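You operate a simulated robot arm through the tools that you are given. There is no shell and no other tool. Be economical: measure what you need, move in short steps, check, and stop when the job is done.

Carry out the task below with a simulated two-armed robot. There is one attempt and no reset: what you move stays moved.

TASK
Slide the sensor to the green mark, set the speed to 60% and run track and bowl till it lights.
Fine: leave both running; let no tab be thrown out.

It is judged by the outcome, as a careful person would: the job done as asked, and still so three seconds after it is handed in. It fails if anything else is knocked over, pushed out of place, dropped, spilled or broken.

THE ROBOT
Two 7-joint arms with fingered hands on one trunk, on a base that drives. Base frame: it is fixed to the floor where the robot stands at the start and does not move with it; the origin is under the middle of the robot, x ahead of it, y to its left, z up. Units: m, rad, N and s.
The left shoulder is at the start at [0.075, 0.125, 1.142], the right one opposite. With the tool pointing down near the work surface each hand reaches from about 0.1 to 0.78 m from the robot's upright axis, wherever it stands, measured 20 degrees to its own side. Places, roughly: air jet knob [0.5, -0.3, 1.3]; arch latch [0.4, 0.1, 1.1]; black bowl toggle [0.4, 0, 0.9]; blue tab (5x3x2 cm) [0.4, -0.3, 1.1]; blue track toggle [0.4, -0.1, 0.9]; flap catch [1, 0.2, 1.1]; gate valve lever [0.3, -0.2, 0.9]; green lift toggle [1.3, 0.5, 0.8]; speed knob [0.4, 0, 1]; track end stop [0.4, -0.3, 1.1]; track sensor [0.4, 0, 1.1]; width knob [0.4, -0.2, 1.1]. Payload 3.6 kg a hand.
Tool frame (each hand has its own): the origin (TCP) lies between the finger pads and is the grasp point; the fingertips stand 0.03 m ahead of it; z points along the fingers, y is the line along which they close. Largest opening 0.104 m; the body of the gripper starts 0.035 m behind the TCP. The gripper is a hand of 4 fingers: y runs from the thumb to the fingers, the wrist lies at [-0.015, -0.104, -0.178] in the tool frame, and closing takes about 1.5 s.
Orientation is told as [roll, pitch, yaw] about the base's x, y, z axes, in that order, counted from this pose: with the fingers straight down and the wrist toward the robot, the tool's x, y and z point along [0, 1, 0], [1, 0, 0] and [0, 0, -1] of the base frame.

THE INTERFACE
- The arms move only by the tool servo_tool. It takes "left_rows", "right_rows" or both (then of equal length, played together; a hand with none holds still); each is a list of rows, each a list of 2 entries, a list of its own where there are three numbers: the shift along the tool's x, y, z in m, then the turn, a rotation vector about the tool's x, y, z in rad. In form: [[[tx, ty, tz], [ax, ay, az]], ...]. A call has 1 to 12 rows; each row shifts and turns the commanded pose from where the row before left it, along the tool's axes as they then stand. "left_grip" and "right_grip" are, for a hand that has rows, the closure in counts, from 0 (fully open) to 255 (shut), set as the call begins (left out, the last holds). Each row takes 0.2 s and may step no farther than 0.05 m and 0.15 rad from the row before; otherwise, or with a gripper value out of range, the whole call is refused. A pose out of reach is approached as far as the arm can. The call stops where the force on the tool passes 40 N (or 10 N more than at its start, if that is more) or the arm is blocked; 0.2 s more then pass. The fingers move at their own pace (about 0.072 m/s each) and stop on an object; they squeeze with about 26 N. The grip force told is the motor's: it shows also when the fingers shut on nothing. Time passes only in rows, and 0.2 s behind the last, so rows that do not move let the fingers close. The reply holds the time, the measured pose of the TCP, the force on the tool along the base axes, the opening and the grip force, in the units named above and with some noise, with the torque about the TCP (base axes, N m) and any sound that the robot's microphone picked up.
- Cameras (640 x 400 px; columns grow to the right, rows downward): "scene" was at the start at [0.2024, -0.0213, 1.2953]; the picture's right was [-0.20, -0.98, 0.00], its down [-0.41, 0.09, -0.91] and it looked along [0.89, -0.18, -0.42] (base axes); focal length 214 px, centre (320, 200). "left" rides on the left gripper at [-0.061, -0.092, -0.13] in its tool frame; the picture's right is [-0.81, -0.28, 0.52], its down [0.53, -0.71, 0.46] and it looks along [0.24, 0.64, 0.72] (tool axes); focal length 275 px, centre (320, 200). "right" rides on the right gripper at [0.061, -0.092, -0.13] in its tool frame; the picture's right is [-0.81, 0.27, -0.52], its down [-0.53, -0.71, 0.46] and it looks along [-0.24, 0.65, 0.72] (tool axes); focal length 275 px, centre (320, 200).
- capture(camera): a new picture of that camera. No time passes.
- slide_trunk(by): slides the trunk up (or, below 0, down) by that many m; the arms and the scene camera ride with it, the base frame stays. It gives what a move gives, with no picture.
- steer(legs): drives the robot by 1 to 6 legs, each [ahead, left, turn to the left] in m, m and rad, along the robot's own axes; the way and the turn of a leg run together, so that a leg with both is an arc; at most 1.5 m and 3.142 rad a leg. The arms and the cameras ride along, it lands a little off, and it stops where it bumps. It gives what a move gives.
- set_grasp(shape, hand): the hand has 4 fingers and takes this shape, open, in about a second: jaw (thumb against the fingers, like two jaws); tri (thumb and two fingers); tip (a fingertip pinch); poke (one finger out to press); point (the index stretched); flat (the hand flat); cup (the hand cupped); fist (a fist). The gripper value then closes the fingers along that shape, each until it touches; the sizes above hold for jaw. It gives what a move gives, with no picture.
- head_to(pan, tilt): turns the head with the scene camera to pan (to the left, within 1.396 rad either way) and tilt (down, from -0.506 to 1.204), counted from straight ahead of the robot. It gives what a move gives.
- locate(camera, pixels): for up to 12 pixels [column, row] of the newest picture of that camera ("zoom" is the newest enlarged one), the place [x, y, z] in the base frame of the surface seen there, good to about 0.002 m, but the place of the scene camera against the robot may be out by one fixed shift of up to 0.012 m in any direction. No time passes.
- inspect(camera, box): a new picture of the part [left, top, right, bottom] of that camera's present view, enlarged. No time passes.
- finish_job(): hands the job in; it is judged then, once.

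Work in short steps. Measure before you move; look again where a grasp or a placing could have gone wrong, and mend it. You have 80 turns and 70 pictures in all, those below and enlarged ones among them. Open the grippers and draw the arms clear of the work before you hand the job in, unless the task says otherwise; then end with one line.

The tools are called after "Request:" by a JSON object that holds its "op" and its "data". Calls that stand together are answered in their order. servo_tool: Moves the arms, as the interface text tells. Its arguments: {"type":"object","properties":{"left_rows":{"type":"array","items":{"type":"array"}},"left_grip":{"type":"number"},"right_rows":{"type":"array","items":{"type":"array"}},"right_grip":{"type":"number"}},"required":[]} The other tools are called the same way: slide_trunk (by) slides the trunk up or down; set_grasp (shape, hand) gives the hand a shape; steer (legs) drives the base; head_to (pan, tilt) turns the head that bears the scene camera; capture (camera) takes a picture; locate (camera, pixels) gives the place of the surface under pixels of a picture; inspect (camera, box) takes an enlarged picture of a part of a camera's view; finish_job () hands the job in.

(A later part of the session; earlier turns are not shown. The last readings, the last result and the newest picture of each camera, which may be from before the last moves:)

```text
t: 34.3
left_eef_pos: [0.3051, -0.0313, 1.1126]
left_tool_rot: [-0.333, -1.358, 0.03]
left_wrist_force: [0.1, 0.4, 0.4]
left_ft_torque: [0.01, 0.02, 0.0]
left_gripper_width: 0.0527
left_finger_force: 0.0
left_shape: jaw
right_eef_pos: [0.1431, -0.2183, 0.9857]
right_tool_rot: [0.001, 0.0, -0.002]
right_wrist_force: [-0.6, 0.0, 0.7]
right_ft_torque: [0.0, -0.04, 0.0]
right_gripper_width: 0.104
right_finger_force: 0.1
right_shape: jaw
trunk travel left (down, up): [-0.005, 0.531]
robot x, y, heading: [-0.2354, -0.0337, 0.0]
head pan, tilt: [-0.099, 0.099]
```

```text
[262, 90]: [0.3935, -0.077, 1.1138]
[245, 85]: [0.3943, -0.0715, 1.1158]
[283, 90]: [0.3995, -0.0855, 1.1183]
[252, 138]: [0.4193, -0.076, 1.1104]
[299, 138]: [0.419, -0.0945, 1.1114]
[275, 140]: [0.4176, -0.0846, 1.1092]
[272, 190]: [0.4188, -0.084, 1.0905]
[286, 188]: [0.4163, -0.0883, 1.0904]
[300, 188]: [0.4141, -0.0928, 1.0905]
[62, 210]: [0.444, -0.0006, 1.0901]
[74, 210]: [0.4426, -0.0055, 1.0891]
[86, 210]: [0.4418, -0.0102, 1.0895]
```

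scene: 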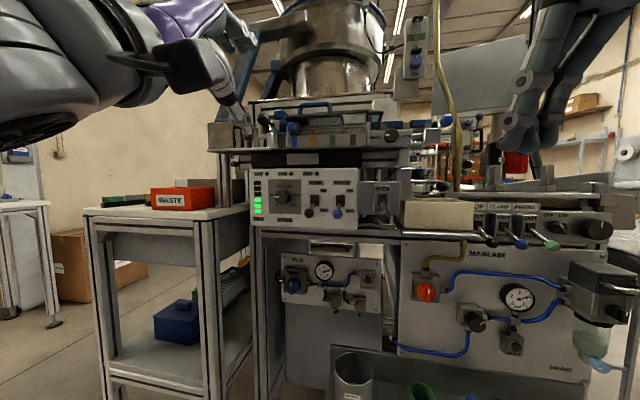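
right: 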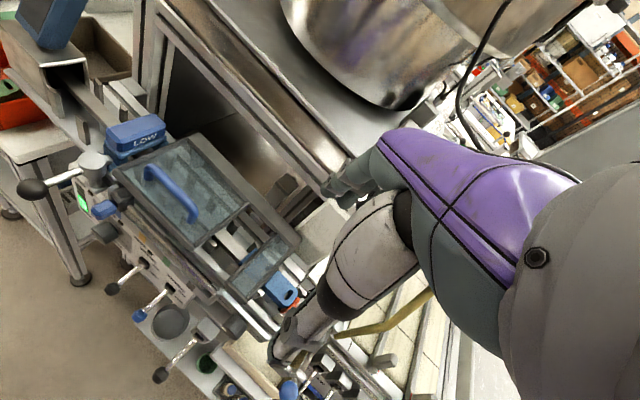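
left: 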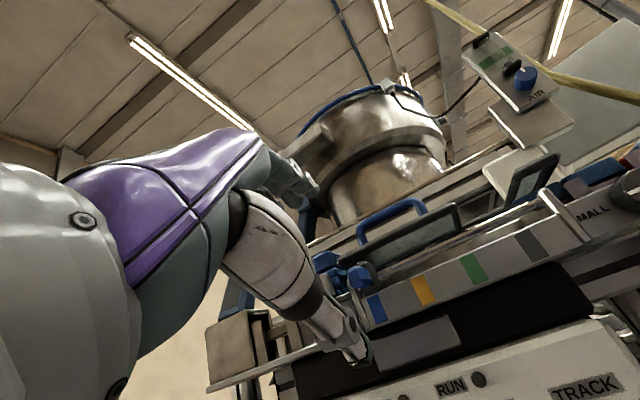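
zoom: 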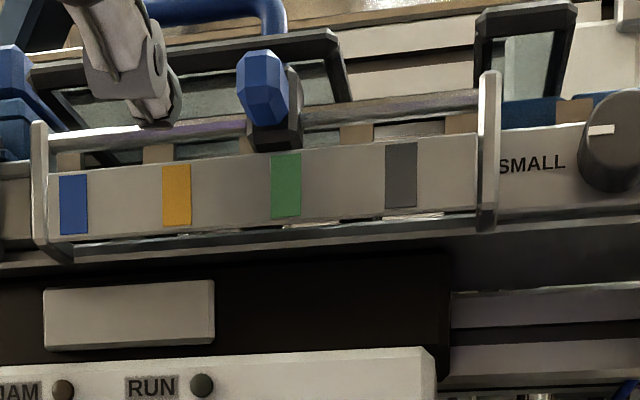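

The carriage centre is s≈-0.039, green mark centre -0.0354: 4 mm short. I go back in, regrip, nudge 4 mm right, and release.

Request:
{"op": "servo_tool", "data": {"left_rows": [[[-0.01, 0.01, 0.02], [0, 0, 0]], [[-0.01, 0.01, 0.02], [0, 0, 0]], [[0, 0.004, 0.02], [0, 0, 0]], [[0, 0.004, 0.02], [0, 0, 0]]]}}

Request:
{"op": "servo_tool", "data": {"left_grip": 255, "left_rows": [[[0, 0, 0], [0, 0, 0]], [[0, 0, 0], [0, 0, 0]], [[0, 0, 0], [0, 0, 0]], [[0, 0, 0], [0, 0, 0]], [[-0.002, 0, 0], [0, 0, 0]], [[-0.002, 0, 0], [0, 0, 0]], [[0, 0, 0], [0, 0, 0]]]}}

Request:
{"op": "servo_tool", "data": {"left_grip": 125, "left_rows": [[[0, 0, 0], [0, 0, 0]], [[0, 0, 0], [0, 0, 0]], [[0, 0, 0], [0, 0, 0]], [[0, 0, 0], [0, 0, 0]], [[0, -0.004, -0.02], [0, 0, 0]], [[0, -0.004, -0.02], [0, 0, 0]], [[0.01, -0.01, -0.02], [0, 0, 0]], [[0.01, -0.01, -0.02], [0, 0, 0]]]}}

Request:
{"op": "inspect", "data": {"camera": "scene", "box": [250, 40, 410, 140]}}

```text
t: 35.3
left_eef_pos: [0.38, -0.0746, 1.128]
left_tool_rot: [-0.33, -1.361, 0.027]
left_wrist_force: [-0.4, 0.5, -0.1]
left_ft_torque: [0.0, 0.02, -0.02]
left_gripper_width: 0.0528
left_finger_force: 0.1
left_shape: jaw
right_eef_pos: [0.1412, -0.2176, 0.9846]
right_tool_rot: [0.0, 0.0, -0.004]
right_wrist_force: [0.8, 0.0, -0.8]
right_ft_torque: [0.0, -0.02, 0.02]
right_gripper_width: 0.1034
right_finger_force: 0.0
right_shape: jaw
trunk travel left (down, up): [-0.005, 0.531]
robot x, y, heading: [-0.2359, -0.0369, -0.008]
head pan, tilt: [-0.099, 0.099]
```

```text
t: 36.9
left_eef_pos: [0.3796, -0.078, 1.129]
left_tool_rot: [-0.334, -1.359, 0.03]
left_wrist_force: [1.5, -0.2, -1.6]
left_ft_torque: [-0.04, -0.17, 0.05]
left_gripper_width: 0.0195
left_finger_force: 25.6
left_shape: jaw
right_eef_pos: [0.1436, -0.2175, 0.9855]
right_tool_rot: [0.001, 0.0, -0.001]
right_wrist_force: [-0.4, 0.8, 0.4]
right_ft_torque: [-0.01, -0.04, 0.0]
right_gripper_width: 0.1035
right_finger_force: 0.2
right_shape: jaw
trunk travel left (down, up): [-0.005, 0.531]
robot x, y, heading: [-0.234, -0.0379, -0.004]
head pan, tilt: [-0.099, 0.099]
```

```text
t: 38.7
left_eef_pos: [0.302, -0.0353, 1.1131]
left_tool_rot: [-0.336, -1.359, 0.031]
left_wrist_force: [-0.2, 0.0, -0.2]
left_ft_torque: [-0.02, -0.02, 0.0]
left_gripper_width: 0.0527
left_finger_force: 0.1
left_shape: jaw
right_eef_pos: [0.1428, -0.2178, 0.985]
right_tool_rot: [0.001, 0.001, -0.004]
right_wrist_force: [0.3, 0.2, 0.2]
right_ft_torque: [0.01, -0.03, 0.01]
right_gripper_width: 0.1038
right_finger_force: 0.1
right_shape: jaw
trunk travel left (down, up): [-0.005, 0.531]
robot x, y, heading: [-0.2379, -0.0395, -0.003]
head pan, tilt: [-0.099, 0.099]
```

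```text
4.00 times, centred on (330, 90) of scene
```

zoom: 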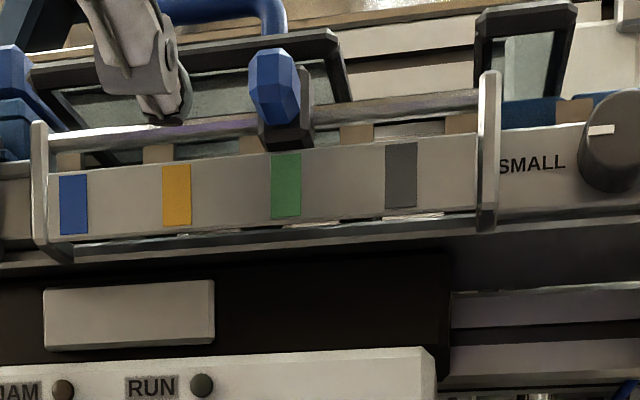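

Carriage now spans 262–312, centred on the mark (286). Next the speed knob: inspect it.

Request:
{"op": "inspect", "data": {"camera": "scene", "box": [220, 120, 380, 220]}}

Request:
{"op": "locate", "data": {"camera": "zoom", "pixels": [[245, 165], [200, 180], [250, 200]]}}

```text
4.00 times, centred on (300, 170) of scene
```

zoom: 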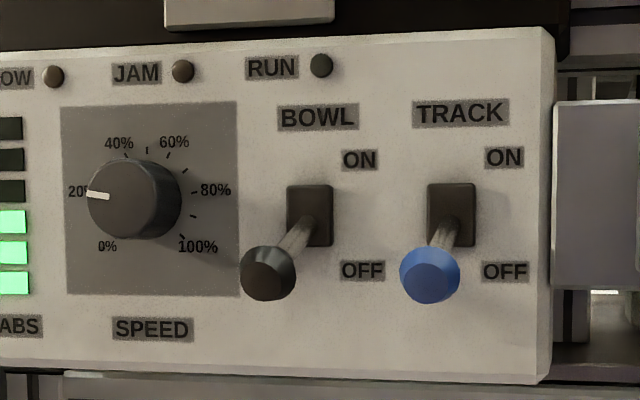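

```text
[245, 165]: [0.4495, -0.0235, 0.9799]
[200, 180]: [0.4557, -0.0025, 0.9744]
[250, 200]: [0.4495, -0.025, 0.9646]
```

The pointer is at about 20% (-81°); 60% is at +27°, so a turn of about 108° clockwise. I locate the knob.

Request:
{"op": "locate", "data": {"camera": "zoom", "pixels": [[97, 195], [110, 197], [128, 200], [128, 168], [130, 232], [150, 200], [172, 200], [112, 180], [268, 275], [430, 277], [310, 225], [452, 225]]}}

Request:
{"op": "inspect", "data": {"camera": "scene", "box": [230, 140, 294, 180]}}

```text
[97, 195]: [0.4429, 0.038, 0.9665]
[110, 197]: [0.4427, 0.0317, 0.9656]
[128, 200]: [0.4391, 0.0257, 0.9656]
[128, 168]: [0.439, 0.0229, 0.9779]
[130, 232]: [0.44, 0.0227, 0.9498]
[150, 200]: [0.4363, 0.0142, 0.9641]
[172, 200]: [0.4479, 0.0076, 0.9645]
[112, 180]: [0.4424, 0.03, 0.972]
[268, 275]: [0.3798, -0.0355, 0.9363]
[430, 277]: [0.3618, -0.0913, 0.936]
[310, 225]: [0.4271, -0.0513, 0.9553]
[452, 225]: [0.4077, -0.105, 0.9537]
```

```text
10.00 times, centred on (262, 160) of scene
```

zoom: 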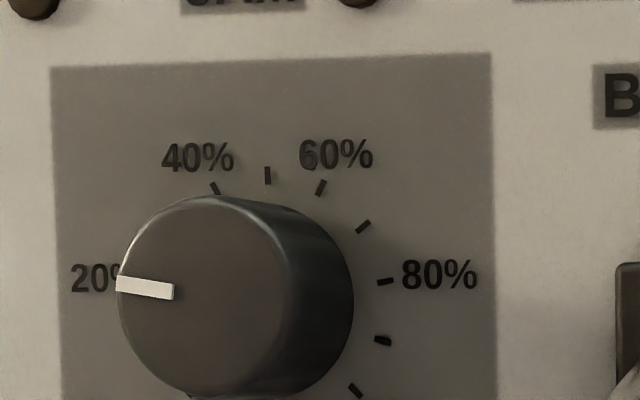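

Knob face centre ≈[0.440,0.027,0.966], radius ~0.02, standing 2.5 cm off the panel. I move the hand down and left to a standoff before it.

Request:
{"op": "servo_tool", "data": {"left_grip": 90, "left_rows": [[[0.0198, -0.0274, 0.0056], [0, 0, 0]], [[0.0198, -0.0274, 0.0056], [0, 0, 0]], [[0.0198, -0.0274, 0.0056], [0, 0, 0]], [[0.0198, -0.0274, 0.0056], [0, 0, 0]], [[0.0198, -0.0274, 0.0056], [0, 0, 0]], [[0, 0, 0], [-0.06, 0, 0]]]}}

Request:
{"op": "inspect", "data": {"camera": "scene", "box": [170, 95, 330, 195]}}

```text
t: 40.1
left_eef_pos: [0.2972, 0.039, 1.009]
left_tool_rot: [-0.322, -1.353, 0.022]
left_wrist_force: [0.4, 0.9, 0.2]
left_ft_torque: [0.01, -0.02, -0.04]
left_gripper_width: 0.067
left_finger_force: 0.0
left_shape: jaw
left hand out of reach, approached as far as the arm can: row 3, 4, 5, 6
right_eef_pos: [0.1424, -0.2181, 0.9855]
right_tool_rot: [0.0, -0.001, -0.006]
right_wrist_force: [-0.2, -0.3, -0.2]
right_ft_torque: [0.04, 0.0, -0.02]
right_gripper_width: 0.1037
right_finger_force: 0.2
right_shape: jaw
trunk travel left (down, up): [-0.005, 0.531]
robot x, y, heading: [-0.2355, -0.0396, -0.006]
head pan, tilt: [-0.099, 0.099]
```

```text
4.00 times, centred on (250, 145) of scene
```

zoom: 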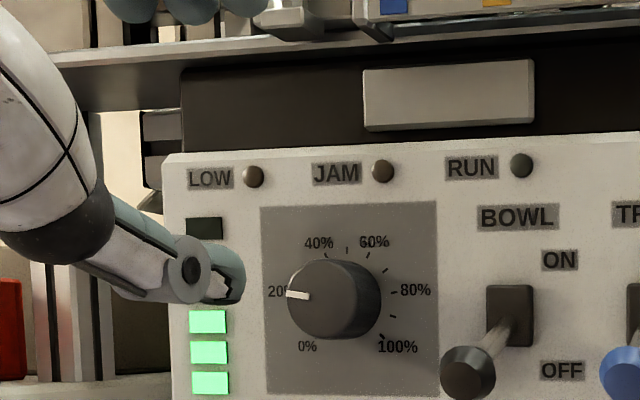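

The pitch limit bites here. I roll the hand about its pointing axis (+0.9, wrist toward the left), which should relieve the wrist, then move down.

Request:
{"op": "servo_tool", "data": {"left_rows": [[[0, 0, 0], [0, 0, 0.15]], [[0, 0, 0], [0, 0, 0.15]], [[0, 0, 0], [0, 0, 0.15]], [[0, 0, 0], [0, 0, 0.15]], [[0, 0, 0], [0, 0, 0.15]], [[0, 0, 0], [0, 0, 0.15]]]}}

```text
t: 41.5
left_eef_pos: [0.2973, 0.0387, 1.0079]
left_tool_rot: [1.295, -0.722, -1.696]
left_wrist_force: [0.0, -1.3, -0.8]
left_ft_torque: [0.0, -0.01, 0.01]
left_gripper_width: 0.0671
left_finger_force: 0.1
left_shape: jaw
right_eef_pos: [0.1421, -0.2188, 0.9845]
right_tool_rot: [0.001, 0.0, -0.004]
right_wrist_force: [-0.8, -0.3, 0.1]
right_ft_torque: [-0.01, -0.02, -0.03]
right_gripper_width: 0.1038
right_finger_force: 0.0
right_shape: jaw
trunk travel left (down, up): [-0.005, 0.531]
robot x, y, heading: [-0.238, -0.0412, -0.002]
head pan, tilt: [-0.099, 0.099]
```

The roll worked and the tool still points along n, 12° down. Now I level it (0.2 rad about the lateral axis) and descend 4.2 cm.

Request:
{"op": "servo_tool", "data": {"left_rows": [[[-0.0101, -0.0093, 0.0029], [0, 0, 0]], [[-0.0101, -0.0093, 0.0029], [0, 0, 0]], [[-0.0101, -0.0093, 0.0029], [0, 0, 0]], [[0, 0, 0], [-0.067, 0.074, 0.001]], [[0, 0, 0], [-0.067, 0.074, 0.001]]]}}

Request:
{"op": "inspect", "data": {"camera": "scene", "box": [170, 95, 330, 195]}}

```text
t: 42.7
left_eef_pos: [0.2966, 0.0391, 0.9654]
left_tool_rot: [1.564, -0.74, -1.875]
left_wrist_force: [0.7, 0.1, 0.9]
left_ft_torque: [0.01, -0.01, -0.01]
left_gripper_width: 0.067
left_finger_force: 0.0
left_shape: jaw
right_eef_pos: [0.1425, -0.2171, 0.9857]
right_tool_rot: [-0.001, 0.0, -0.003]
right_wrist_force: [0.0, -0.6, -0.9]
right_ft_torque: [0.02, -0.02, -0.02]
right_gripper_width: 0.1036
right_finger_force: 0.1
right_shape: jaw
trunk travel left (down, up): [-0.005, 0.531]
robot x, y, heading: [-0.2367, -0.0357, -0.005]
head pan, tilt: [-0.099, 0.099]
```

```text
4.00 times, centred on (250, 145) of scene
```

zoom: 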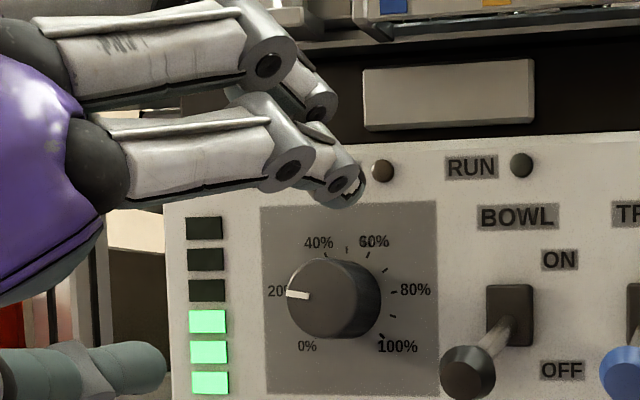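

Excellent: the tool points along the panel normal now, rolled ~47°. I centre on the knob axis (3 cm left), roll back 0.4 and approach to just before the knob.

Request:
{"op": "servo_tool", "data": {"left_rows": [[[0.01, -0.0109, 0.01], [0, 0, 0]], [[0.01, -0.0109, 0.01], [0, 0, 0]], [[0, 0, 0.025], [0, 0, 0]], [[0, 0, 0.025], [0, 0, 0]], [[0, 0, 0.02], [0, 0, 0]], [[0, 0, 0], [0, 0, -0.133]], [[0, 0, 0], [0, 0, -0.133]], [[0, 0, 0], [0, 0, -0.133]]]}}

Request:
{"op": "inspect", "data": {"camera": "scene", "box": [190, 110, 318, 190]}}

```text
t: 44.5
left_eef_pos: [0.3925, 0.0395, 0.9641]
left_tool_rot: [1.555, -1.141, -1.864]
left_wrist_force: [0.1, 1.0, 0.6]
left_ft_torque: [0.01, -0.02, -0.03]
left_gripper_width: 0.0674
left_finger_force: 0.2
left_shape: jaw
right_eef_pos: [0.1427, -0.2188, 0.9846]
right_tool_rot: [0.001, 0.001, -0.003]
right_wrist_force: [-0.3, 0.8, -0.6]
right_ft_torque: [0.01, 0.02, 0.03]
right_gripper_width: 0.1036
right_finger_force: 0.0
right_shape: jaw
trunk travel left (down, up): [-0.005, 0.531]
robot x, y, heading: [-0.2333, -0.0395, -0.003]
head pan, tilt: [-0.099, 0.099]
```

```text
5.00 times, centred on (254, 150) of scene
```

zoom: 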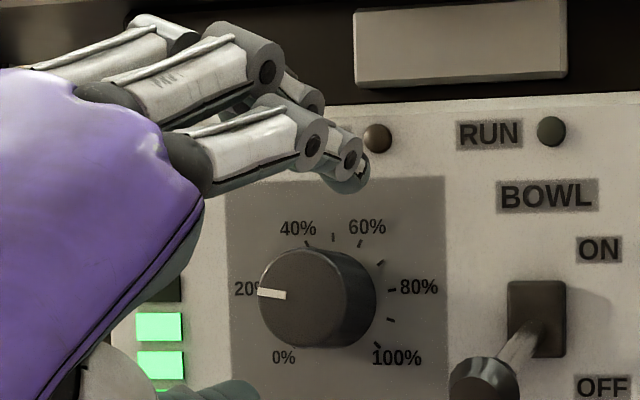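

Centred within 2 mm. I roll back another 0.28, advance 37 mm over the knob, and look.

Request:
{"op": "servo_tool", "data": {"left_rows": [[[0, 0, 0], [0, 0, -0.14]], [[0, 0, 0], [0, 0, -0.14]], [[0, 0, 0.0185], [0, 0, 0]], [[0, 0, 0.0185], [0, 0, 0]]]}}

Request:
{"op": "inspect", "data": {"camera": "scene", "box": [190, 110, 318, 190]}}

```text
t: 45.5
left_eef_pos: [0.4306, 0.0533, 0.9716]
left_tool_rot: [1.517, -1.414, -1.834]
left_wrist_force: [-0.6, -0.4, -0.3]
left_ft_torque: [0.01, -0.05, 0.0]
left_gripper_width: 0.0668
left_finger_force: 0.0
left_shape: jaw
left hand out of reach, approached as far as the arm can: row 2, 3, 4
right_eef_pos: [0.1422, -0.2182, 0.9854]
right_tool_rot: [0.0, -0.001, -0.003]
right_wrist_force: [-0.1, 0.2, -1.0]
right_ft_torque: [0.03, -0.03, -0.01]
right_gripper_width: 0.1038
right_finger_force: 0.0
right_shape: jaw
trunk travel left (down, up): [-0.005, 0.531]
robot x, y, heading: [-0.238, -0.0423, -0.002]
head pan, tilt: [-0.099, 0.099]
```

```text
5.00 times, centred on (254, 150) of scene
```

zoom: 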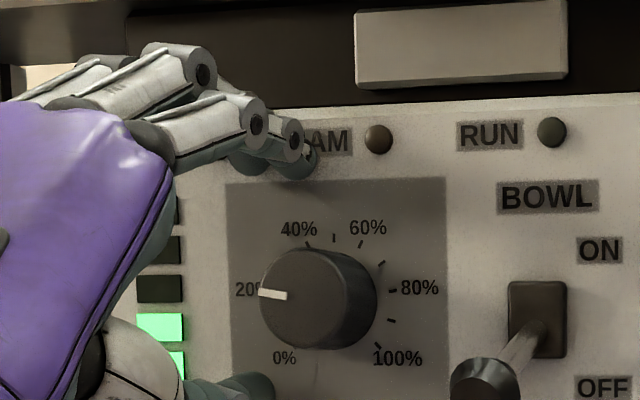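

It drifted 2 cm left at the limit. I back off 3 cm and restore the roll.

Request:
{"op": "servo_tool", "data": {"left_rows": [[[0, 0, -0.03], [0, 0, 0]], [[0, 0, 0], [0, 0, 0.14]], [[0, 0, 0], [0, 0, 0.14]]]}}

```text
t: 46.3
left_eef_pos: [0.4033, 0.0629, 0.9715]
left_tool_rot: [1.553, -1.135, -1.864]
left_wrist_force: [-0.2, 0.9, 0.6]
left_ft_torque: [0.01, -0.01, 0.0]
left_gripper_width: 0.067
left_finger_force: 0.1
left_shape: jaw
right_eef_pos: [0.1432, -0.218, 0.9857]
right_tool_rot: [0.0, 0.0, -0.004]
right_wrist_force: [-0.4, -0.7, -0.1]
right_ft_torque: [0.02, -0.03, 0.01]
right_gripper_width: 0.104
right_finger_force: 0.0
right_shape: jaw
trunk travel left (down, up): [-0.005, 0.531]
robot x, y, heading: [-0.235, -0.0379, -0.006]
head pan, tilt: [-0.099, 0.099]
```

I recentre (24 mm right, 6 mm down) and then advance 34 mm.

Request:
{"op": "servo_tool", "data": {"left_rows": [[[-0.0121, 0.0023, 0], [0, 0, 0]], [[-0.0121, 0.0024, 0], [0, 0, 0]], [[0, 0, 0.017], [0, 0, 0]], [[0, 0, 0.017], [0, 0, 0]]]}}

Request:
{"op": "inspect", "data": {"camera": "scene", "box": [190, 110, 318, 190]}}

```text
t: 47.3
left_eef_pos: [0.4235, 0.0297, 0.9661]
left_tool_rot: [1.566, -1.14, -1.878]
left_wrist_force: [-11.5, 3.4, -1.3]
left_ft_torque: [-0.05, -0.3, -0.28]
left_gripper_width: 0.0658
left_finger_force: 0.0
left_shape: jaw
right_eef_pos: [0.1416, -0.2175, 0.9844]
right_tool_rot: [-0.001, -0.001, -0.003]
right_wrist_force: [0.2, 0.2, -0.2]
right_ft_torque: [0.0, -0.01, 0.02]
right_gripper_width: 0.1037
right_finger_force: 0.1
right_shape: jaw
trunk travel left (down, up): [-0.005, 0.531]
robot x, y, heading: [-0.2342, -0.0369, -0.001]
head pan, tilt: [-0.099, 0.099]
```

```text
5.00 times, centred on (254, 150) of scene
```

zoom: 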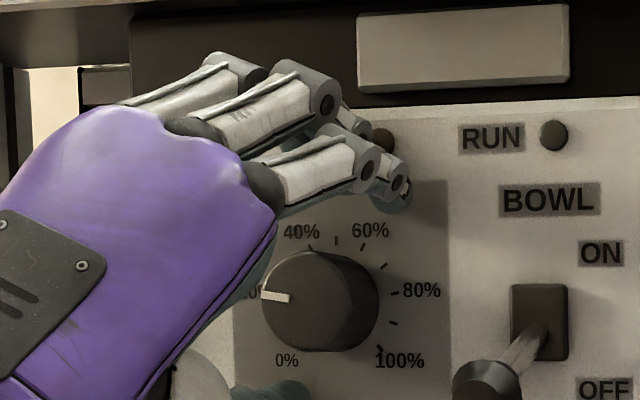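

Contact with the panel (11.5 N), so I back off 4 mm, shift 2 mm left, and close on the knob.

Request:
{"op": "servo_tool", "data": {"left_rows": [[[0.0018, -0.0008, -0.004], [0, 0, 0]]]}}

Request:
{"op": "servo_tool", "data": {"left_grip": 255, "left_rows": [[[0, 0, 0], [0, 0, 0]], [[0, 0, 0], [0, 0, 0]], [[0, 0, 0], [0, 0, 0]], [[0, 0, 0], [0, 0, 0]]]}}

Request:
{"op": "inspect", "data": {"camera": "scene", "box": [190, 110, 318, 190]}}

```text
t: 47.7
left_eef_pos: [0.4233, 0.0328, 0.9633]
left_tool_rot: [1.55, -1.138, -1.86]
left_wrist_force: [-0.3, -0.5, -0.1]
left_ft_torque: [0.01, -0.02, 0.02]
left_gripper_width: 0.0674
left_finger_force: 0.1
left_shape: jaw
right_eef_pos: [0.1439, -0.2178, 0.9842]
right_tool_rot: [0.0, -0.001, -0.003]
right_wrist_force: [-0.1, -0.8, -0.7]
right_ft_torque: [0.02, -0.02, -0.02]
right_gripper_width: 0.1039
right_finger_force: 0.1
right_shape: jaw
trunk travel left (down, up): [-0.005, 0.531]
robot x, y, heading: [-0.2332, -0.04, -0.007]
head pan, tilt: [-0.099, 0.099]
```

```text
t: 48.7
left_eef_pos: [0.4231, 0.0334, 0.9623]
left_tool_rot: [1.552, -1.138, -1.862]
left_wrist_force: [0.5, 0.3, -3.1]
left_ft_torque: [-0.01, 0.02, -0.01]
left_gripper_width: 0.0266
left_finger_force: 26.5
left_shape: jaw
right_eef_pos: [0.1437, -0.2181, 0.9839]
right_tool_rot: [0.0, 0.001, -0.003]
right_wrist_force: [-0.2, 0.2, -0.5]
right_ft_torque: [0.01, -0.02, 0.0]
right_gripper_width: 0.1039
right_finger_force: 0.1
right_shape: jaw
trunk travel left (down, up): [-0.005, 0.531]
robot x, y, heading: [-0.2373, -0.034, -0.003]
head pan, tilt: [-0.099, 0.099]
```

```text
5.00 times, centred on (254, 150) of scene
```

zoom: 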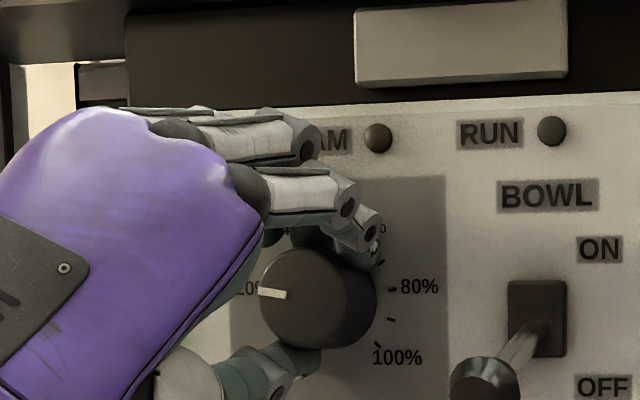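

Gripped; the pointer is visible. I turn +0.9 rad clockwise.

Request:
{"op": "servo_tool", "data": {"left_rows": [[[0, 0, 0], [0, 0, 0.1]], [[0, 0, 0], [0, 0, 0.1]], [[0, 0, 0], [0, 0, 0.1]], [[0, 0, 0], [0, 0, 0.1]], [[0, 0, 0], [0, 0, 0.1]], [[0, 0, 0], [0, 0, 0.1]], [[0, 0, 0], [0, 0, 0.1]], [[0, 0, 0], [0, 0, 0.1]], [[0, 0, 0], [0, 0, 0.1]]]}}

Request:
{"op": "inspect", "data": {"camera": "scene", "box": [190, 110, 318, 190]}}

```text
t: 50.7
left_eef_pos: [0.4096, 0.0176, 0.9507]
left_tool_rot: [1.56, -0.287, -1.891]
left_wrist_force: [-2.0, -0.4, -1.6]
left_ft_torque: [0.03, 0.09, 0.08]
left_gripper_width: 0.0191
left_finger_force: 26.3
left_shape: jaw
left hand out of reach, approached as far as the arm can: row 9
right_eef_pos: [0.143, -0.2175, 0.9848]
right_tool_rot: [0.0, 0.001, -0.005]
right_wrist_force: [-0.1, -0.5, -0.1]
right_ft_torque: [0.02, -0.01, -0.01]
right_gripper_width: 0.1035
right_finger_force: 0.0
right_shape: jaw
trunk travel left (down, up): [-0.005, 0.531]
robot x, y, heading: [-0.2416, -0.0358, -0.004]
head pan, tilt: [-0.099, 0.099]
```

```text
5.00 times, centred on (254, 150) of scene
```

zoom: 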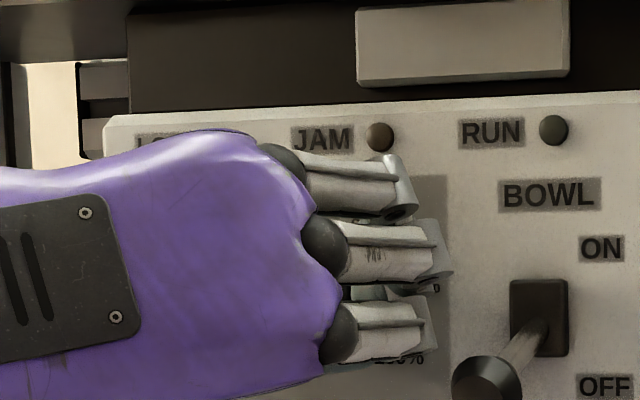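

The roll limit is at about 1.28 and the hand drifted off at the end. I open and back off to see how far the knob turned.

Request:
{"op": "servo_tool", "data": {"left_grip": 90, "left_rows": [[[0, 0, 0], [0, 0, 0]], [[0, 0, 0], [0, 0, 0]], [[0, 0, 0], [0, 0, 0]], [[0, 0, 0], [0, 0, 0]], [[0, 0, -0.02], [0, 0, 0]], [[0, 0, -0.02], [0, 0, 0]], [[0, 0, 0], [0, 0, -0.14]], [[0, 0, 0], [0, 0, -0.14]], [[0, 0, 0], [0, 0, -0.14]], [[0, 0, 0], [0, 0, -0.14]], [[0, 0, 0], [0, 0, -0.14]], [[0, 0, 0], [0, 0, -0.14]]]}}

Request:
{"op": "inspect", "data": {"camera": "scene", "box": [190, 110, 318, 190]}}

```text
t: 53.3
left_eef_pos: [0.3759, 0.0284, 0.9475]
left_tool_rot: [1.557, -1.131, -1.864]
left_wrist_force: [0.0, -0.1, -0.6]
left_ft_torque: [0.02, 0.01, 0.04]
left_gripper_width: 0.0668
left_finger_force: 0.1
left_shape: jaw
left hand out of reach, approached as far as the arm can: row 6
right_eef_pos: [0.1419, -0.2174, 0.9845]
right_tool_rot: [0.001, -0.001, -0.005]
right_wrist_force: [-0.5, 0.0, 0.1]
right_ft_torque: [0.02, 0.0, 0.01]
right_gripper_width: 0.1035
right_finger_force: 0.0
right_shape: jaw
trunk travel left (down, up): [-0.005, 0.531]
robot x, y, heading: [-0.2345, -0.0368, -0.007]
head pan, tilt: [-0.099, 0.099]
```

```text
5.00 times, centred on (254, 150) of scene
```

zoom: 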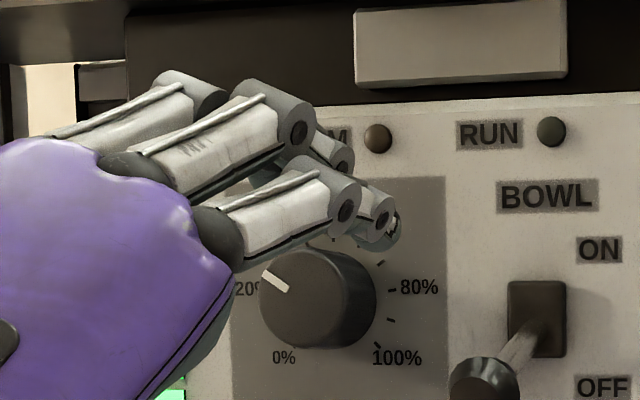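

The pointer moved to about -60° (≈28%). I recentre and go in again, this time turning less per grasp, and will watch the drift.

Request:
{"op": "servo_tool", "data": {"left_rows": [[[0.0113, 0.0041, 0], [0, 0, 0]], [[0.0113, 0.0041, 0], [0, 0, 0]], [[0, 0, 0.022], [0, 0, 0]], [[0, 0, 0.0215], [0, 0, 0]]]}}

Request:
{"op": "inspect", "data": {"camera": "scene", "box": [190, 110, 318, 190]}}

```text
t: 54.3
left_eef_pos: [0.4211, 0.0314, 0.9641]
left_tool_rot: [1.558, -1.126, -1.867]
left_wrist_force: [-0.3, -0.1, -0.5]
left_ft_torque: [0.0, 0.0, -0.03]
left_gripper_width: 0.067
left_finger_force: 0.0
left_shape: jaw
right_eef_pos: [0.1427, -0.2178, 0.9853]
right_tool_rot: [0.001, -0.001, -0.003]
right_wrist_force: [-0.5, 0.0, 0.7]
right_ft_torque: [0.01, -0.01, 0.01]
right_gripper_width: 0.1037
right_finger_force: 0.0
right_shape: jaw
trunk travel left (down, up): [-0.005, 0.531]
robot x, y, heading: [-0.2388, -0.0388, -0.007]
head pan, tilt: [-0.099, 0.099]
```

```text
5.00 times, centred on (254, 150) of scene
```

zoom: 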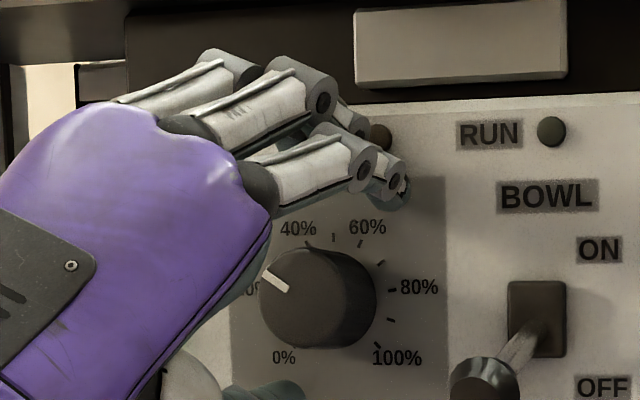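

In place. I advance 2 mm, close, and turn 0.5 rad.

Request:
{"op": "servo_tool", "data": {"left_grip": 255, "left_rows": [[[0, 0, 0.002], [0, 0, 0]], [[0, 0, 0], [0, 0, 0]], [[0, 0, 0], [0, 0, 0]], [[0, 0, 0], [0, 0, 0]], [[0, 0, 0], [0, 0, 0]], [[0, 0, 0], [0, 0, 0.1]], [[0, 0, 0], [0, 0, 0.1]], [[0, 0, 0], [0, 0, 0.1]], [[0, 0, 0], [0, 0, 0.1]], [[0, 0, 0], [0, 0, 0.1]]]}}

Request:
{"op": "inspect", "data": {"camera": "scene", "box": [190, 110, 318, 190]}}

```text
t: 56.5
left_eef_pos: [0.4231, 0.0314, 0.9634]
left_tool_rot: [1.562, -0.628, -1.874]
left_wrist_force: [-2.3, 3.6, -7.0]
left_ft_torque: [0.05, 0.2, 0.14]
left_gripper_width: 0.027
left_finger_force: 26.6
left_shape: jaw
right_eef_pos: [0.1422, -0.2173, 0.9855]
right_tool_rot: [0.0, 0.0, -0.003]
right_wrist_force: [0.6, 0.2, 0.0]
right_ft_torque: [-0.01, 0.02, -0.01]
right_gripper_width: 0.1036
right_finger_force: 0.1
right_shape: jaw
trunk travel left (down, up): [-0.005, 0.531]
robot x, y, heading: [-0.2373, -0.0372, -0.005]
head pan, tilt: [-0.099, 0.099]
```

```text
5.00 times, centred on (254, 150) of scene
```

zoom: 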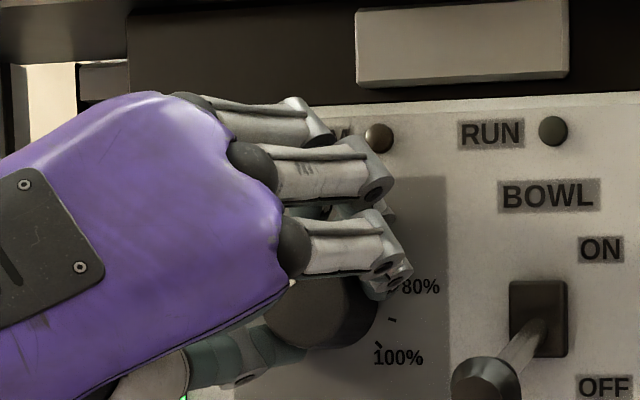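

No drift, the pointer is peeking at (293,282). I turn another 0.2, release, back off, roll back and look.

Request:
{"op": "servo_tool", "data": {"left_rows": [[[0, 0, 0], [0, 0, 0.1]], [[0, 0, 0], [0, 0, 0.1]], [[0, 0, 0], [0, 0, 0]]]}}

Request:
{"op": "servo_tool", "data": {"left_grip": 90, "left_rows": [[[0, 0, 0], [0, 0, 0]], [[0, 0, 0], [0, 0, 0]], [[0, 0, 0], [0, 0, 0]], [[0, 0, 0], [0, 0, 0]], [[0, 0, -0.02], [0, 0, 0]], [[0, 0, -0.02], [0, 0, 0]], [[0, 0, 0], [0, 0, -0.14]], [[0, 0, 0], [0, 0, -0.14]], [[0, 0, 0], [0, 0, -0.14]], [[0, 0, 0], [0, 0, -0.14]], [[0, 0, 0], [0, 0, -0.14]]]}}

Request:
{"op": "inspect", "data": {"camera": "scene", "box": [190, 110, 318, 190]}}

```text
t: 57.3
left_eef_pos: [0.4233, 0.0307, 0.9632]
left_tool_rot: [1.561, -0.428, -1.876]
left_wrist_force: [-2.9, 5.3, -7.4]
left_ft_torque: [0.06, 0.24, 0.24]
left_gripper_width: 0.0272
left_finger_force: 26.2
left_shape: jaw
right_eef_pos: [0.1435, -0.217, 0.9849]
right_tool_rot: [0.0, 0.0, -0.002]
right_wrist_force: [-0.3, -0.2, -0.4]
right_ft_torque: [0.0, -0.01, 0.0]
right_gripper_width: 0.1038
right_finger_force: 0.0
right_shape: jaw
trunk travel left (down, up): [-0.005, 0.531]
robot x, y, heading: [-0.2345, -0.037, -0.005]
head pan, tilt: [-0.099, 0.099]
```

```text
t: 59.7
left_eef_pos: [0.3859, 0.0433, 0.9654]
left_tool_rot: [1.553, -1.131, -1.861]
left_wrist_force: [-0.7, 0.3, 0.5]
left_ft_torque: [-0.01, -0.03, -0.02]
left_gripper_width: 0.0669
left_finger_force: 0.1
left_shape: jaw
right_eef_pos: [0.1436, -0.2173, 0.9846]
right_tool_rot: [0.001, 0.002, -0.003]
right_wrist_force: [0.4, -0.3, 0.5]
right_ft_torque: [0.01, 0.0, -0.02]
right_gripper_width: 0.1036
right_finger_force: 0.0
right_shape: jaw
trunk travel left (down, up): [-0.005, 0.531]
robot x, y, heading: [-0.2339, -0.0399, -0.004]
head pan, tilt: [-0.099, 0.099]
```

```text
5.00 times, centred on (254, 150) of scene
```

zoom: 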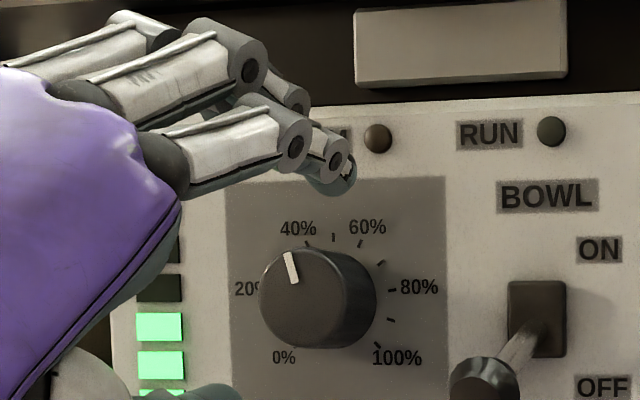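

The pointer is now at about -17° (≈44%); 0.7 rad gave ~43° without slip. I go back in 39 mm, close, and turn 0.76 rad.

Request:
{"op": "servo_tool", "data": {"left_rows": [[[0, -0.001, 0.02], [0, 0, 0]], [[0, 0, 0.0195], [0, 0, 0]]]}}

Request:
{"op": "servo_tool", "data": {"left_grip": 255, "left_rows": [[[0, 0, 0], [0, 0, 0]], [[0, 0, 0], [0, 0, 0]], [[0, 0, 0], [0, 0, 0]], [[0, 0, 0], [0, 0, 0]], [[0, 0, 0], [0, 0, 0.11]], [[0, 0, 0], [0, 0, 0.11]], [[0, 0, 0], [0, 0, 0.11]], [[0, 0, 0], [0, 0, 0.11]], [[0, 0, 0], [0, 0, 0.11]], [[0, 0, 0], [0, 0, 0.11]], [[0, 0, 0], [0, 0, 0.1]], [[0, 0, 0], [0, 0, 0]]]}}

Request:
{"op": "servo_tool", "data": {"left_grip": 90, "left_rows": [[[0, 0, 0], [0, 0, 0]], [[0, 0, 0], [0, 0, 0]], [[0, 0, 0], [0, 0, 0]], [[0, 0, 0], [0, 0, 0]], [[0, 0, -0.02], [0, 0, 0]], [[0, 0, -0.02], [0, 0, 0]], [[0, 0, 0], [0, 0, -0.15]], [[0, 0, 0], [0, 0, -0.15]], [[0, 0, 0], [0, 0, -0.15]], [[0, 0, 0], [0, 0, -0.15]], [[0, 0, 0], [0, 0, -0.15]]]}}

Request:
{"op": "inspect", "data": {"camera": "scene", "box": [220, 135, 300, 185]}}

```text
t: 60.3
left_eef_pos: [0.4219, 0.0312, 0.9628]
left_tool_rot: [1.557, -1.128, -1.864]
left_wrist_force: [-0.6, -0.2, 1.0]
left_ft_torque: [-0.02, -0.03, 0.0]
left_gripper_width: 0.067
left_finger_force: 0.0
left_shape: jaw
right_eef_pos: [0.1439, -0.218, 0.9854]
right_tool_rot: [0.0, 0.0, -0.003]
right_wrist_force: [-0.6, 0.8, -0.5]
right_ft_torque: [-0.02, -0.02, 0.01]
right_gripper_width: 0.1036
right_finger_force: 0.1
right_shape: jaw
trunk travel left (down, up): [-0.005, 0.531]
robot x, y, heading: [-0.2355, -0.0395, -0.006]
head pan, tilt: [-0.099, 0.099]
```

```text
t: 62.9
left_eef_pos: [0.4231, 0.0308, 0.9619]
left_tool_rot: [1.562, -0.369, -1.875]
left_wrist_force: [-2.2, 3.5, -4.9]
left_ft_torque: [0.03, 0.08, 0.04]
left_gripper_width: 0.0263
left_finger_force: 25.5
left_shape: jaw
right_eef_pos: [0.144, -0.2175, 0.9852]
right_tool_rot: [0.0, 0.001, -0.003]
right_wrist_force: [0.7, 0.1, -0.2]
right_ft_torque: [0.02, -0.03, 0.0]
right_gripper_width: 0.1035
right_finger_force: 0.0
right_shape: jaw
trunk travel left (down, up): [-0.005, 0.531]
robot x, y, heading: [-0.2372, -0.0377, -0.006]
head pan, tilt: [-0.099, 0.099]
```

```text
t: 65.3
left_eef_pos: [0.3849, 0.044, 0.9625]
left_tool_rot: [1.555, -1.119, -1.865]
left_wrist_force: [0.5, -0.2, 0.2]
left_ft_torque: [-0.02, 0.02, 0.0]
left_gripper_width: 0.0666
left_finger_force: 0.0
left_shape: jaw
right_eef_pos: [0.1437, -0.2174, 0.9843]
right_tool_rot: [0.0, 0.0, -0.003]
right_wrist_force: [-0.8, -0.1, 0.0]
right_ft_torque: [0.0, 0.01, 0.02]
right_gripper_width: 0.1035
right_finger_force: 0.0
right_shape: jaw
trunk travel left (down, up): [-0.005, 0.531]
robot x, y, heading: [-0.2351, -0.0372, 0.001]
head pan, tilt: [-0.099, 0.099]
```

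```text
8.00 times, centred on (260, 160) of scene
```

zoom: 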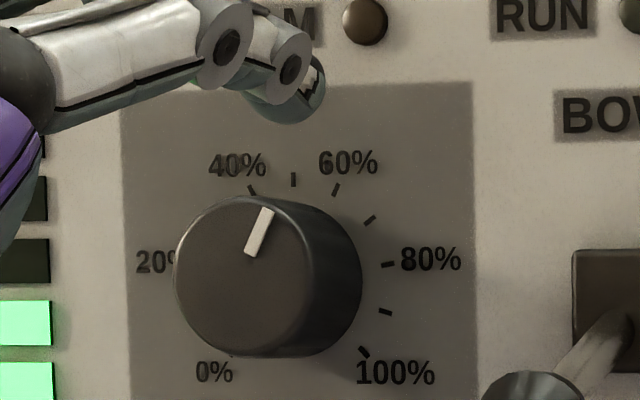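

The pointer is close to 60%. I measure it precisely.

Request:
{"op": "locate", "data": {"camera": "zoom", "pixels": [[251, 251], [267, 211], [180, 280], [305, 290], [240, 202], [240, 352], [336, 190], [252, 190], [388, 265], [293, 180], [385, 312], [371, 220]]}}

Request:
{"op": "inspect", "data": {"camera": "scene", "box": [236, 150, 276, 175]}}

```text
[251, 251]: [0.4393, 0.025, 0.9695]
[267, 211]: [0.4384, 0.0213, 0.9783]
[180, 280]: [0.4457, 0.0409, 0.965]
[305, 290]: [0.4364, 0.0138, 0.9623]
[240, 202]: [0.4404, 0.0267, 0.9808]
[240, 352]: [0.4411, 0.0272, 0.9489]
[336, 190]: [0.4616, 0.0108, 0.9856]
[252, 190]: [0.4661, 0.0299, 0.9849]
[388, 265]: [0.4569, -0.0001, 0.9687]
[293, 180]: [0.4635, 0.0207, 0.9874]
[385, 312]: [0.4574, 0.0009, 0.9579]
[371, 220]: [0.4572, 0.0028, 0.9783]
```

```text
16.00 times, centred on (256, 162) of scene
```

zoom: 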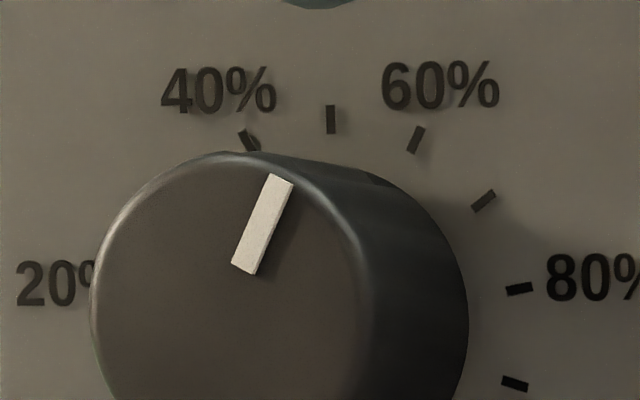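

The pointer reads ≈59–60%. Now I retreat 7 cm and set the left hand to poke for the toggles.

Request:
{"op": "servo_tool", "data": {"left_rows": [[[0, 0, -0.035], [0, 0, 0]], [[0, 0, -0.035], [0, 0, 0]]]}}

Request:
{"op": "set_grasp", "data": {"hand": "left", "shape": "poke"}}

Request:
{"op": "capture", "data": {"camera": "scene"}}

```text
t: 65.9
left_eef_pos: [0.317, 0.0641, 0.9645]
left_tool_rot: [1.557, -1.115, -1.866]
left_wrist_force: [-0.6, 0.7, 1.0]
left_ft_torque: [-0.03, -0.01, -0.04]
left_gripper_width: 0.067
left_finger_force: 0.1
left_shape: jaw
right_eef_pos: [0.142, -0.2167, 0.9855]
right_tool_rot: [0.0, 0.001, -0.003]
right_wrist_force: [0.0, 0.5, 0.2]
right_ft_torque: [0.02, 0.01, 0.01]
right_gripper_width: 0.1037
right_finger_force: 0.2
right_shape: jaw
trunk travel left (down, up): [-0.005, 0.531]
robot x, y, heading: [-0.2329, -0.0367, 0.001]
head pan, tilt: [-0.099, 0.099]
```

```text
t: 66.8
left_eef_pos: [0.3175, 0.0643, 0.964]
left_tool_rot: [1.555, -1.118, -1.864]
left_wrist_force: [-0.3, -0.2, -0.7]
left_ft_torque: [0.01, 0.01, 0.02]
left_gripper_width: 0.0
left_finger_force: 0.1
left_shape: poke
right_eef_pos: [0.1426, -0.2186, 0.9849]
right_tool_rot: [0.001, -0.002, -0.004]
right_wrist_force: [0.6, -0.1, -0.9]
right_ft_torque: [0.01, 0.0, -0.02]
right_gripper_width: 0.1036
right_finger_force: 0.1
right_shape: jaw
trunk travel left (down, up): [-0.005, 0.531]
robot x, y, heading: [-0.2343, -0.0403, -0.008]
head pan, tilt: [-0.099, 0.099]
```

```text
25 pictures are left
```

scene: 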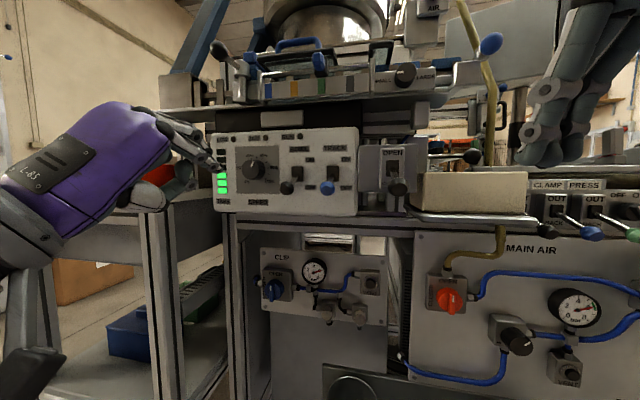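

I zoom on the extended finger to find its tip relative to the TCP.

Request:
{"op": "inspect", "data": {"camera": "scene", "box": [140, 100, 268, 180]}}

```text
5.00 times, centred on (204, 140) of scene
```

zoom: 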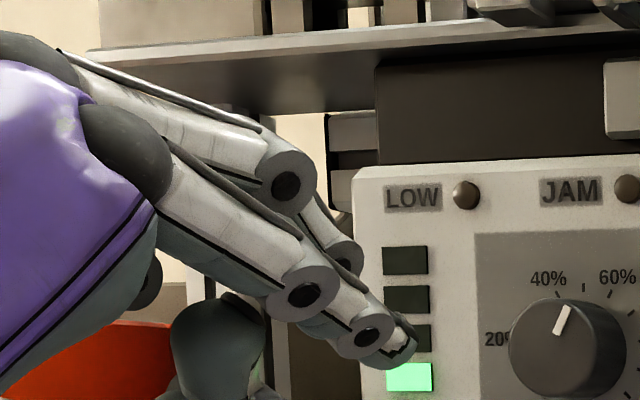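

Request:
{"op": "locate", "data": {"camera": "zoom", "pixels": [[405, 352], [370, 362], [345, 255], [365, 335], [290, 180], [220, 330], [305, 290]]}}

```text
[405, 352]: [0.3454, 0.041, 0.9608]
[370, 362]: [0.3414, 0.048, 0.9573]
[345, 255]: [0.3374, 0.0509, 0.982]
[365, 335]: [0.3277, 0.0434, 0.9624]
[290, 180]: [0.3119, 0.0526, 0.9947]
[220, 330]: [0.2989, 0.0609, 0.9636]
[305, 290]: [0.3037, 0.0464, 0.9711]
```

The index tip is 14 mm right of the axis, and the middle fingertip sits above it; together a narrow vertical blade good for lifting levers. I check what lies under the panel near the levers.

Request:
{"op": "locate", "data": {"camera": "scene", "pixels": [[290, 208], [290, 214], [290, 222], [330, 214], [330, 222], [287, 188], [327, 188], [287, 195], [397, 190], [370, 205], [297, 174], [335, 174]]}}

```text
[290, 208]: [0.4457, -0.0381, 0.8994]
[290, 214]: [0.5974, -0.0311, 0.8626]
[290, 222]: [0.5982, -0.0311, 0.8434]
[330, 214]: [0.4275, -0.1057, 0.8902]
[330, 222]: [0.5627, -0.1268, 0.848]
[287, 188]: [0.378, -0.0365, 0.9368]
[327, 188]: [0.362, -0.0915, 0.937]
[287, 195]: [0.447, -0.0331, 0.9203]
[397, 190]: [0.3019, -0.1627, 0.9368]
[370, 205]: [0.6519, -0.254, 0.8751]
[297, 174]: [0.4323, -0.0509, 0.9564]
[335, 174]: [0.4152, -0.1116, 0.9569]
```

Clear below. I move the hand down and right at this standoff to below the TRACK lever (ball at [0.362,-0.0915,0.937]).

Request:
{"op": "servo_tool", "data": {"left_rows": [[[-0.0296, -0.003, 0], [0, 0, 0]], [[-0.0296, -0.003, 0], [0, 0, 0]], [[-0.0296, -0.003, 0], [0, 0, 0]], [[-0.0296, -0.003, 0], [0, 0, 0]], [[-0.0296, -0.003, 0], [0, 0, 0]]]}}

Request:
{"op": "inspect", "data": {"camera": "scene", "box": [220, 120, 412, 240]}}

```text
t: 68.0
left_eef_pos: [0.3068, 0.0238, 0.9388]
left_tool_rot: [1.555, -1.115, -1.865]
left_wrist_force: [-0.7, 0.2, -0.9]
left_ft_torque: [-0.02, -0.01, 0.01]
left_gripper_width: 0.0
left_finger_force: 0.1
left_shape: poke
left hand out of reach, approached as far as the arm can: row 2, 3, 4, 5
right_eef_pos: [0.1424, -0.2184, 0.9855]
right_tool_rot: [0.001, -0.002, -0.004]
right_wrist_force: [-0.8, 0.5, -0.5]
right_ft_torque: [-0.01, 0.03, 0.02]
right_gripper_width: 0.1039
right_finger_force: 0.0
right_shape: jaw
trunk travel left (down, up): [-0.005, 0.531]
robot x, y, heading: [-0.2377, -0.0378, -0.004]
head pan, tilt: [-0.099, 0.099]
```

```text
3.33 times, centred on (316, 180) of scene
```

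zoom: 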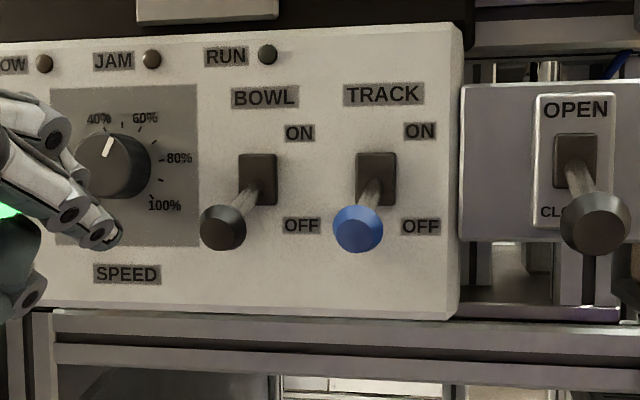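

The arm is limited here, so I tilt the hand down 0.36 rad for wrist relief and shift the base right by 8 cm (back 2.5 cm).

Request:
{"op": "servo_tool", "data": {"left_rows": [[[0, 0, -0.02], [0.109, -0.05, 0]], [[0, 0, 0], [0.109, -0.05, 0]], [[0, 0, 0], [0.109, -0.05, 0]]]}}

Request:
{"op": "steer", "data": {"legs": [[-0.025, -0.083, 0]]}}

Request:
{"op": "servo_tool", "data": {"left_rows": [[[-0.0084, -0.0172, 0.006], [0, 0, 0]], [[-0.0084, -0.0172, 0.006], [0, 0, 0]]]}}

Request:
{"op": "inspect", "data": {"camera": "scene", "box": [200, 120, 392, 240]}}

```text
t: 68.8
left_eef_pos: [0.3067, 0.0295, 0.945]
left_tool_rot: [0.847, -0.994, -1.233]
left_wrist_force: [0.1, -0.3, 0.1]
left_ft_torque: [-0.04, 0.01, 0.0]
left_gripper_width: 0.0
left_finger_force: 0.0
left_shape: poke
left hand out of reach, approached as far as the arm can: row 1
right_eef_pos: [0.1421, -0.2193, 0.9841]
right_tool_rot: [0.0, 0.0, -0.005]
right_wrist_force: [0.1, -0.3, 0.1]
right_ft_torque: [0.0, 0.0, 0.02]
right_gripper_width: 0.1036
right_finger_force: 0.0
right_shape: jaw
trunk travel left (down, up): [-0.005, 0.531]
robot x, y, heading: [-0.2363, -0.0379, -0.004]
head pan, tilt: [-0.099, 0.099]
```

```text
t: 70.2
left_eef_pos: [0.2813, -0.0531, 0.9453]
left_tool_rot: [0.852, -0.996, -1.237]
left_wrist_force: [-1.0, 0.0, 0.2]
left_ft_torque: [0.0, -0.03, 0.01]
left_gripper_width: 0.0
left_finger_force: 0.0
left_shape: poke
right_eef_pos: [0.1178, -0.2997, 0.9854]
right_tool_rot: [0.0, -0.001, -0.004]
right_wrist_force: [-0.4, -0.2, 0.1]
right_ft_torque: [0.01, 0.0, -0.02]
right_gripper_width: 0.1037
right_finger_force: 0.1
right_shape: jaw
trunk travel left (down, up): [-0.005, 0.531]
robot x, y, heading: [-0.2582, -0.1158, -0.003]
head pan, tilt: [-0.099, 0.099]
```

```text
t: 70.8
left_eef_pos: [0.286, -0.0547, 0.9092]
left_tool_rot: [0.853, -0.993, -1.239]
left_wrist_force: [0.1, 0.6, -0.2]
left_ft_torque: [-0.01, -0.01, 0.01]
left_gripper_width: 0.0
left_finger_force: 0.2
left_shape: poke
left hand out of reach, approached as far as the arm can: row 2
right_eef_pos: [0.117, -0.3006, 0.9844]
right_tool_rot: [0.0, 0.0, -0.003]
right_wrist_force: [-0.3, 0.0, 0.4]
right_ft_torque: [-0.03, 0.02, -0.05]
right_gripper_width: 0.1039
right_finger_force: 0.2
right_shape: jaw
trunk travel left (down, up): [-0.005, 0.531]
robot x, y, heading: [-0.2618, -0.1187, -0.005]
head pan, tilt: [-0.099, 0.099]
```

```text
3.33 times, centred on (296, 180) of scene
```

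zoom: 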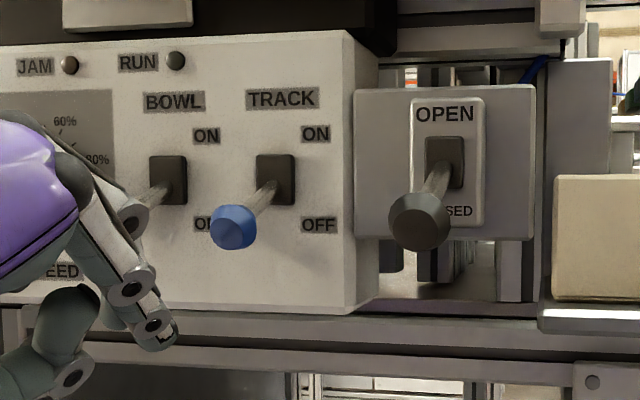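

The index tip at (165,335) is now low. I locate it, the middle fingertip and the blue lever ball.

Request:
{"op": "locate", "data": {"camera": "zoom", "pixels": [[168, 335], [155, 328], [150, 345], [130, 285], [233, 228], [222, 210], [250, 235], [233, 245], [70, 330], [125, 210]]}}

```text
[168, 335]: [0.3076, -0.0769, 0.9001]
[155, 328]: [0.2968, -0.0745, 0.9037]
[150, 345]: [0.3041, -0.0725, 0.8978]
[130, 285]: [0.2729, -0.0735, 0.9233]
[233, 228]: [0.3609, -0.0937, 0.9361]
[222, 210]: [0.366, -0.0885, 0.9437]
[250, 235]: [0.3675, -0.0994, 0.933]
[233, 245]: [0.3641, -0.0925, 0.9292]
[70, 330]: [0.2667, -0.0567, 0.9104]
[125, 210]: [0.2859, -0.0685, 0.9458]
```

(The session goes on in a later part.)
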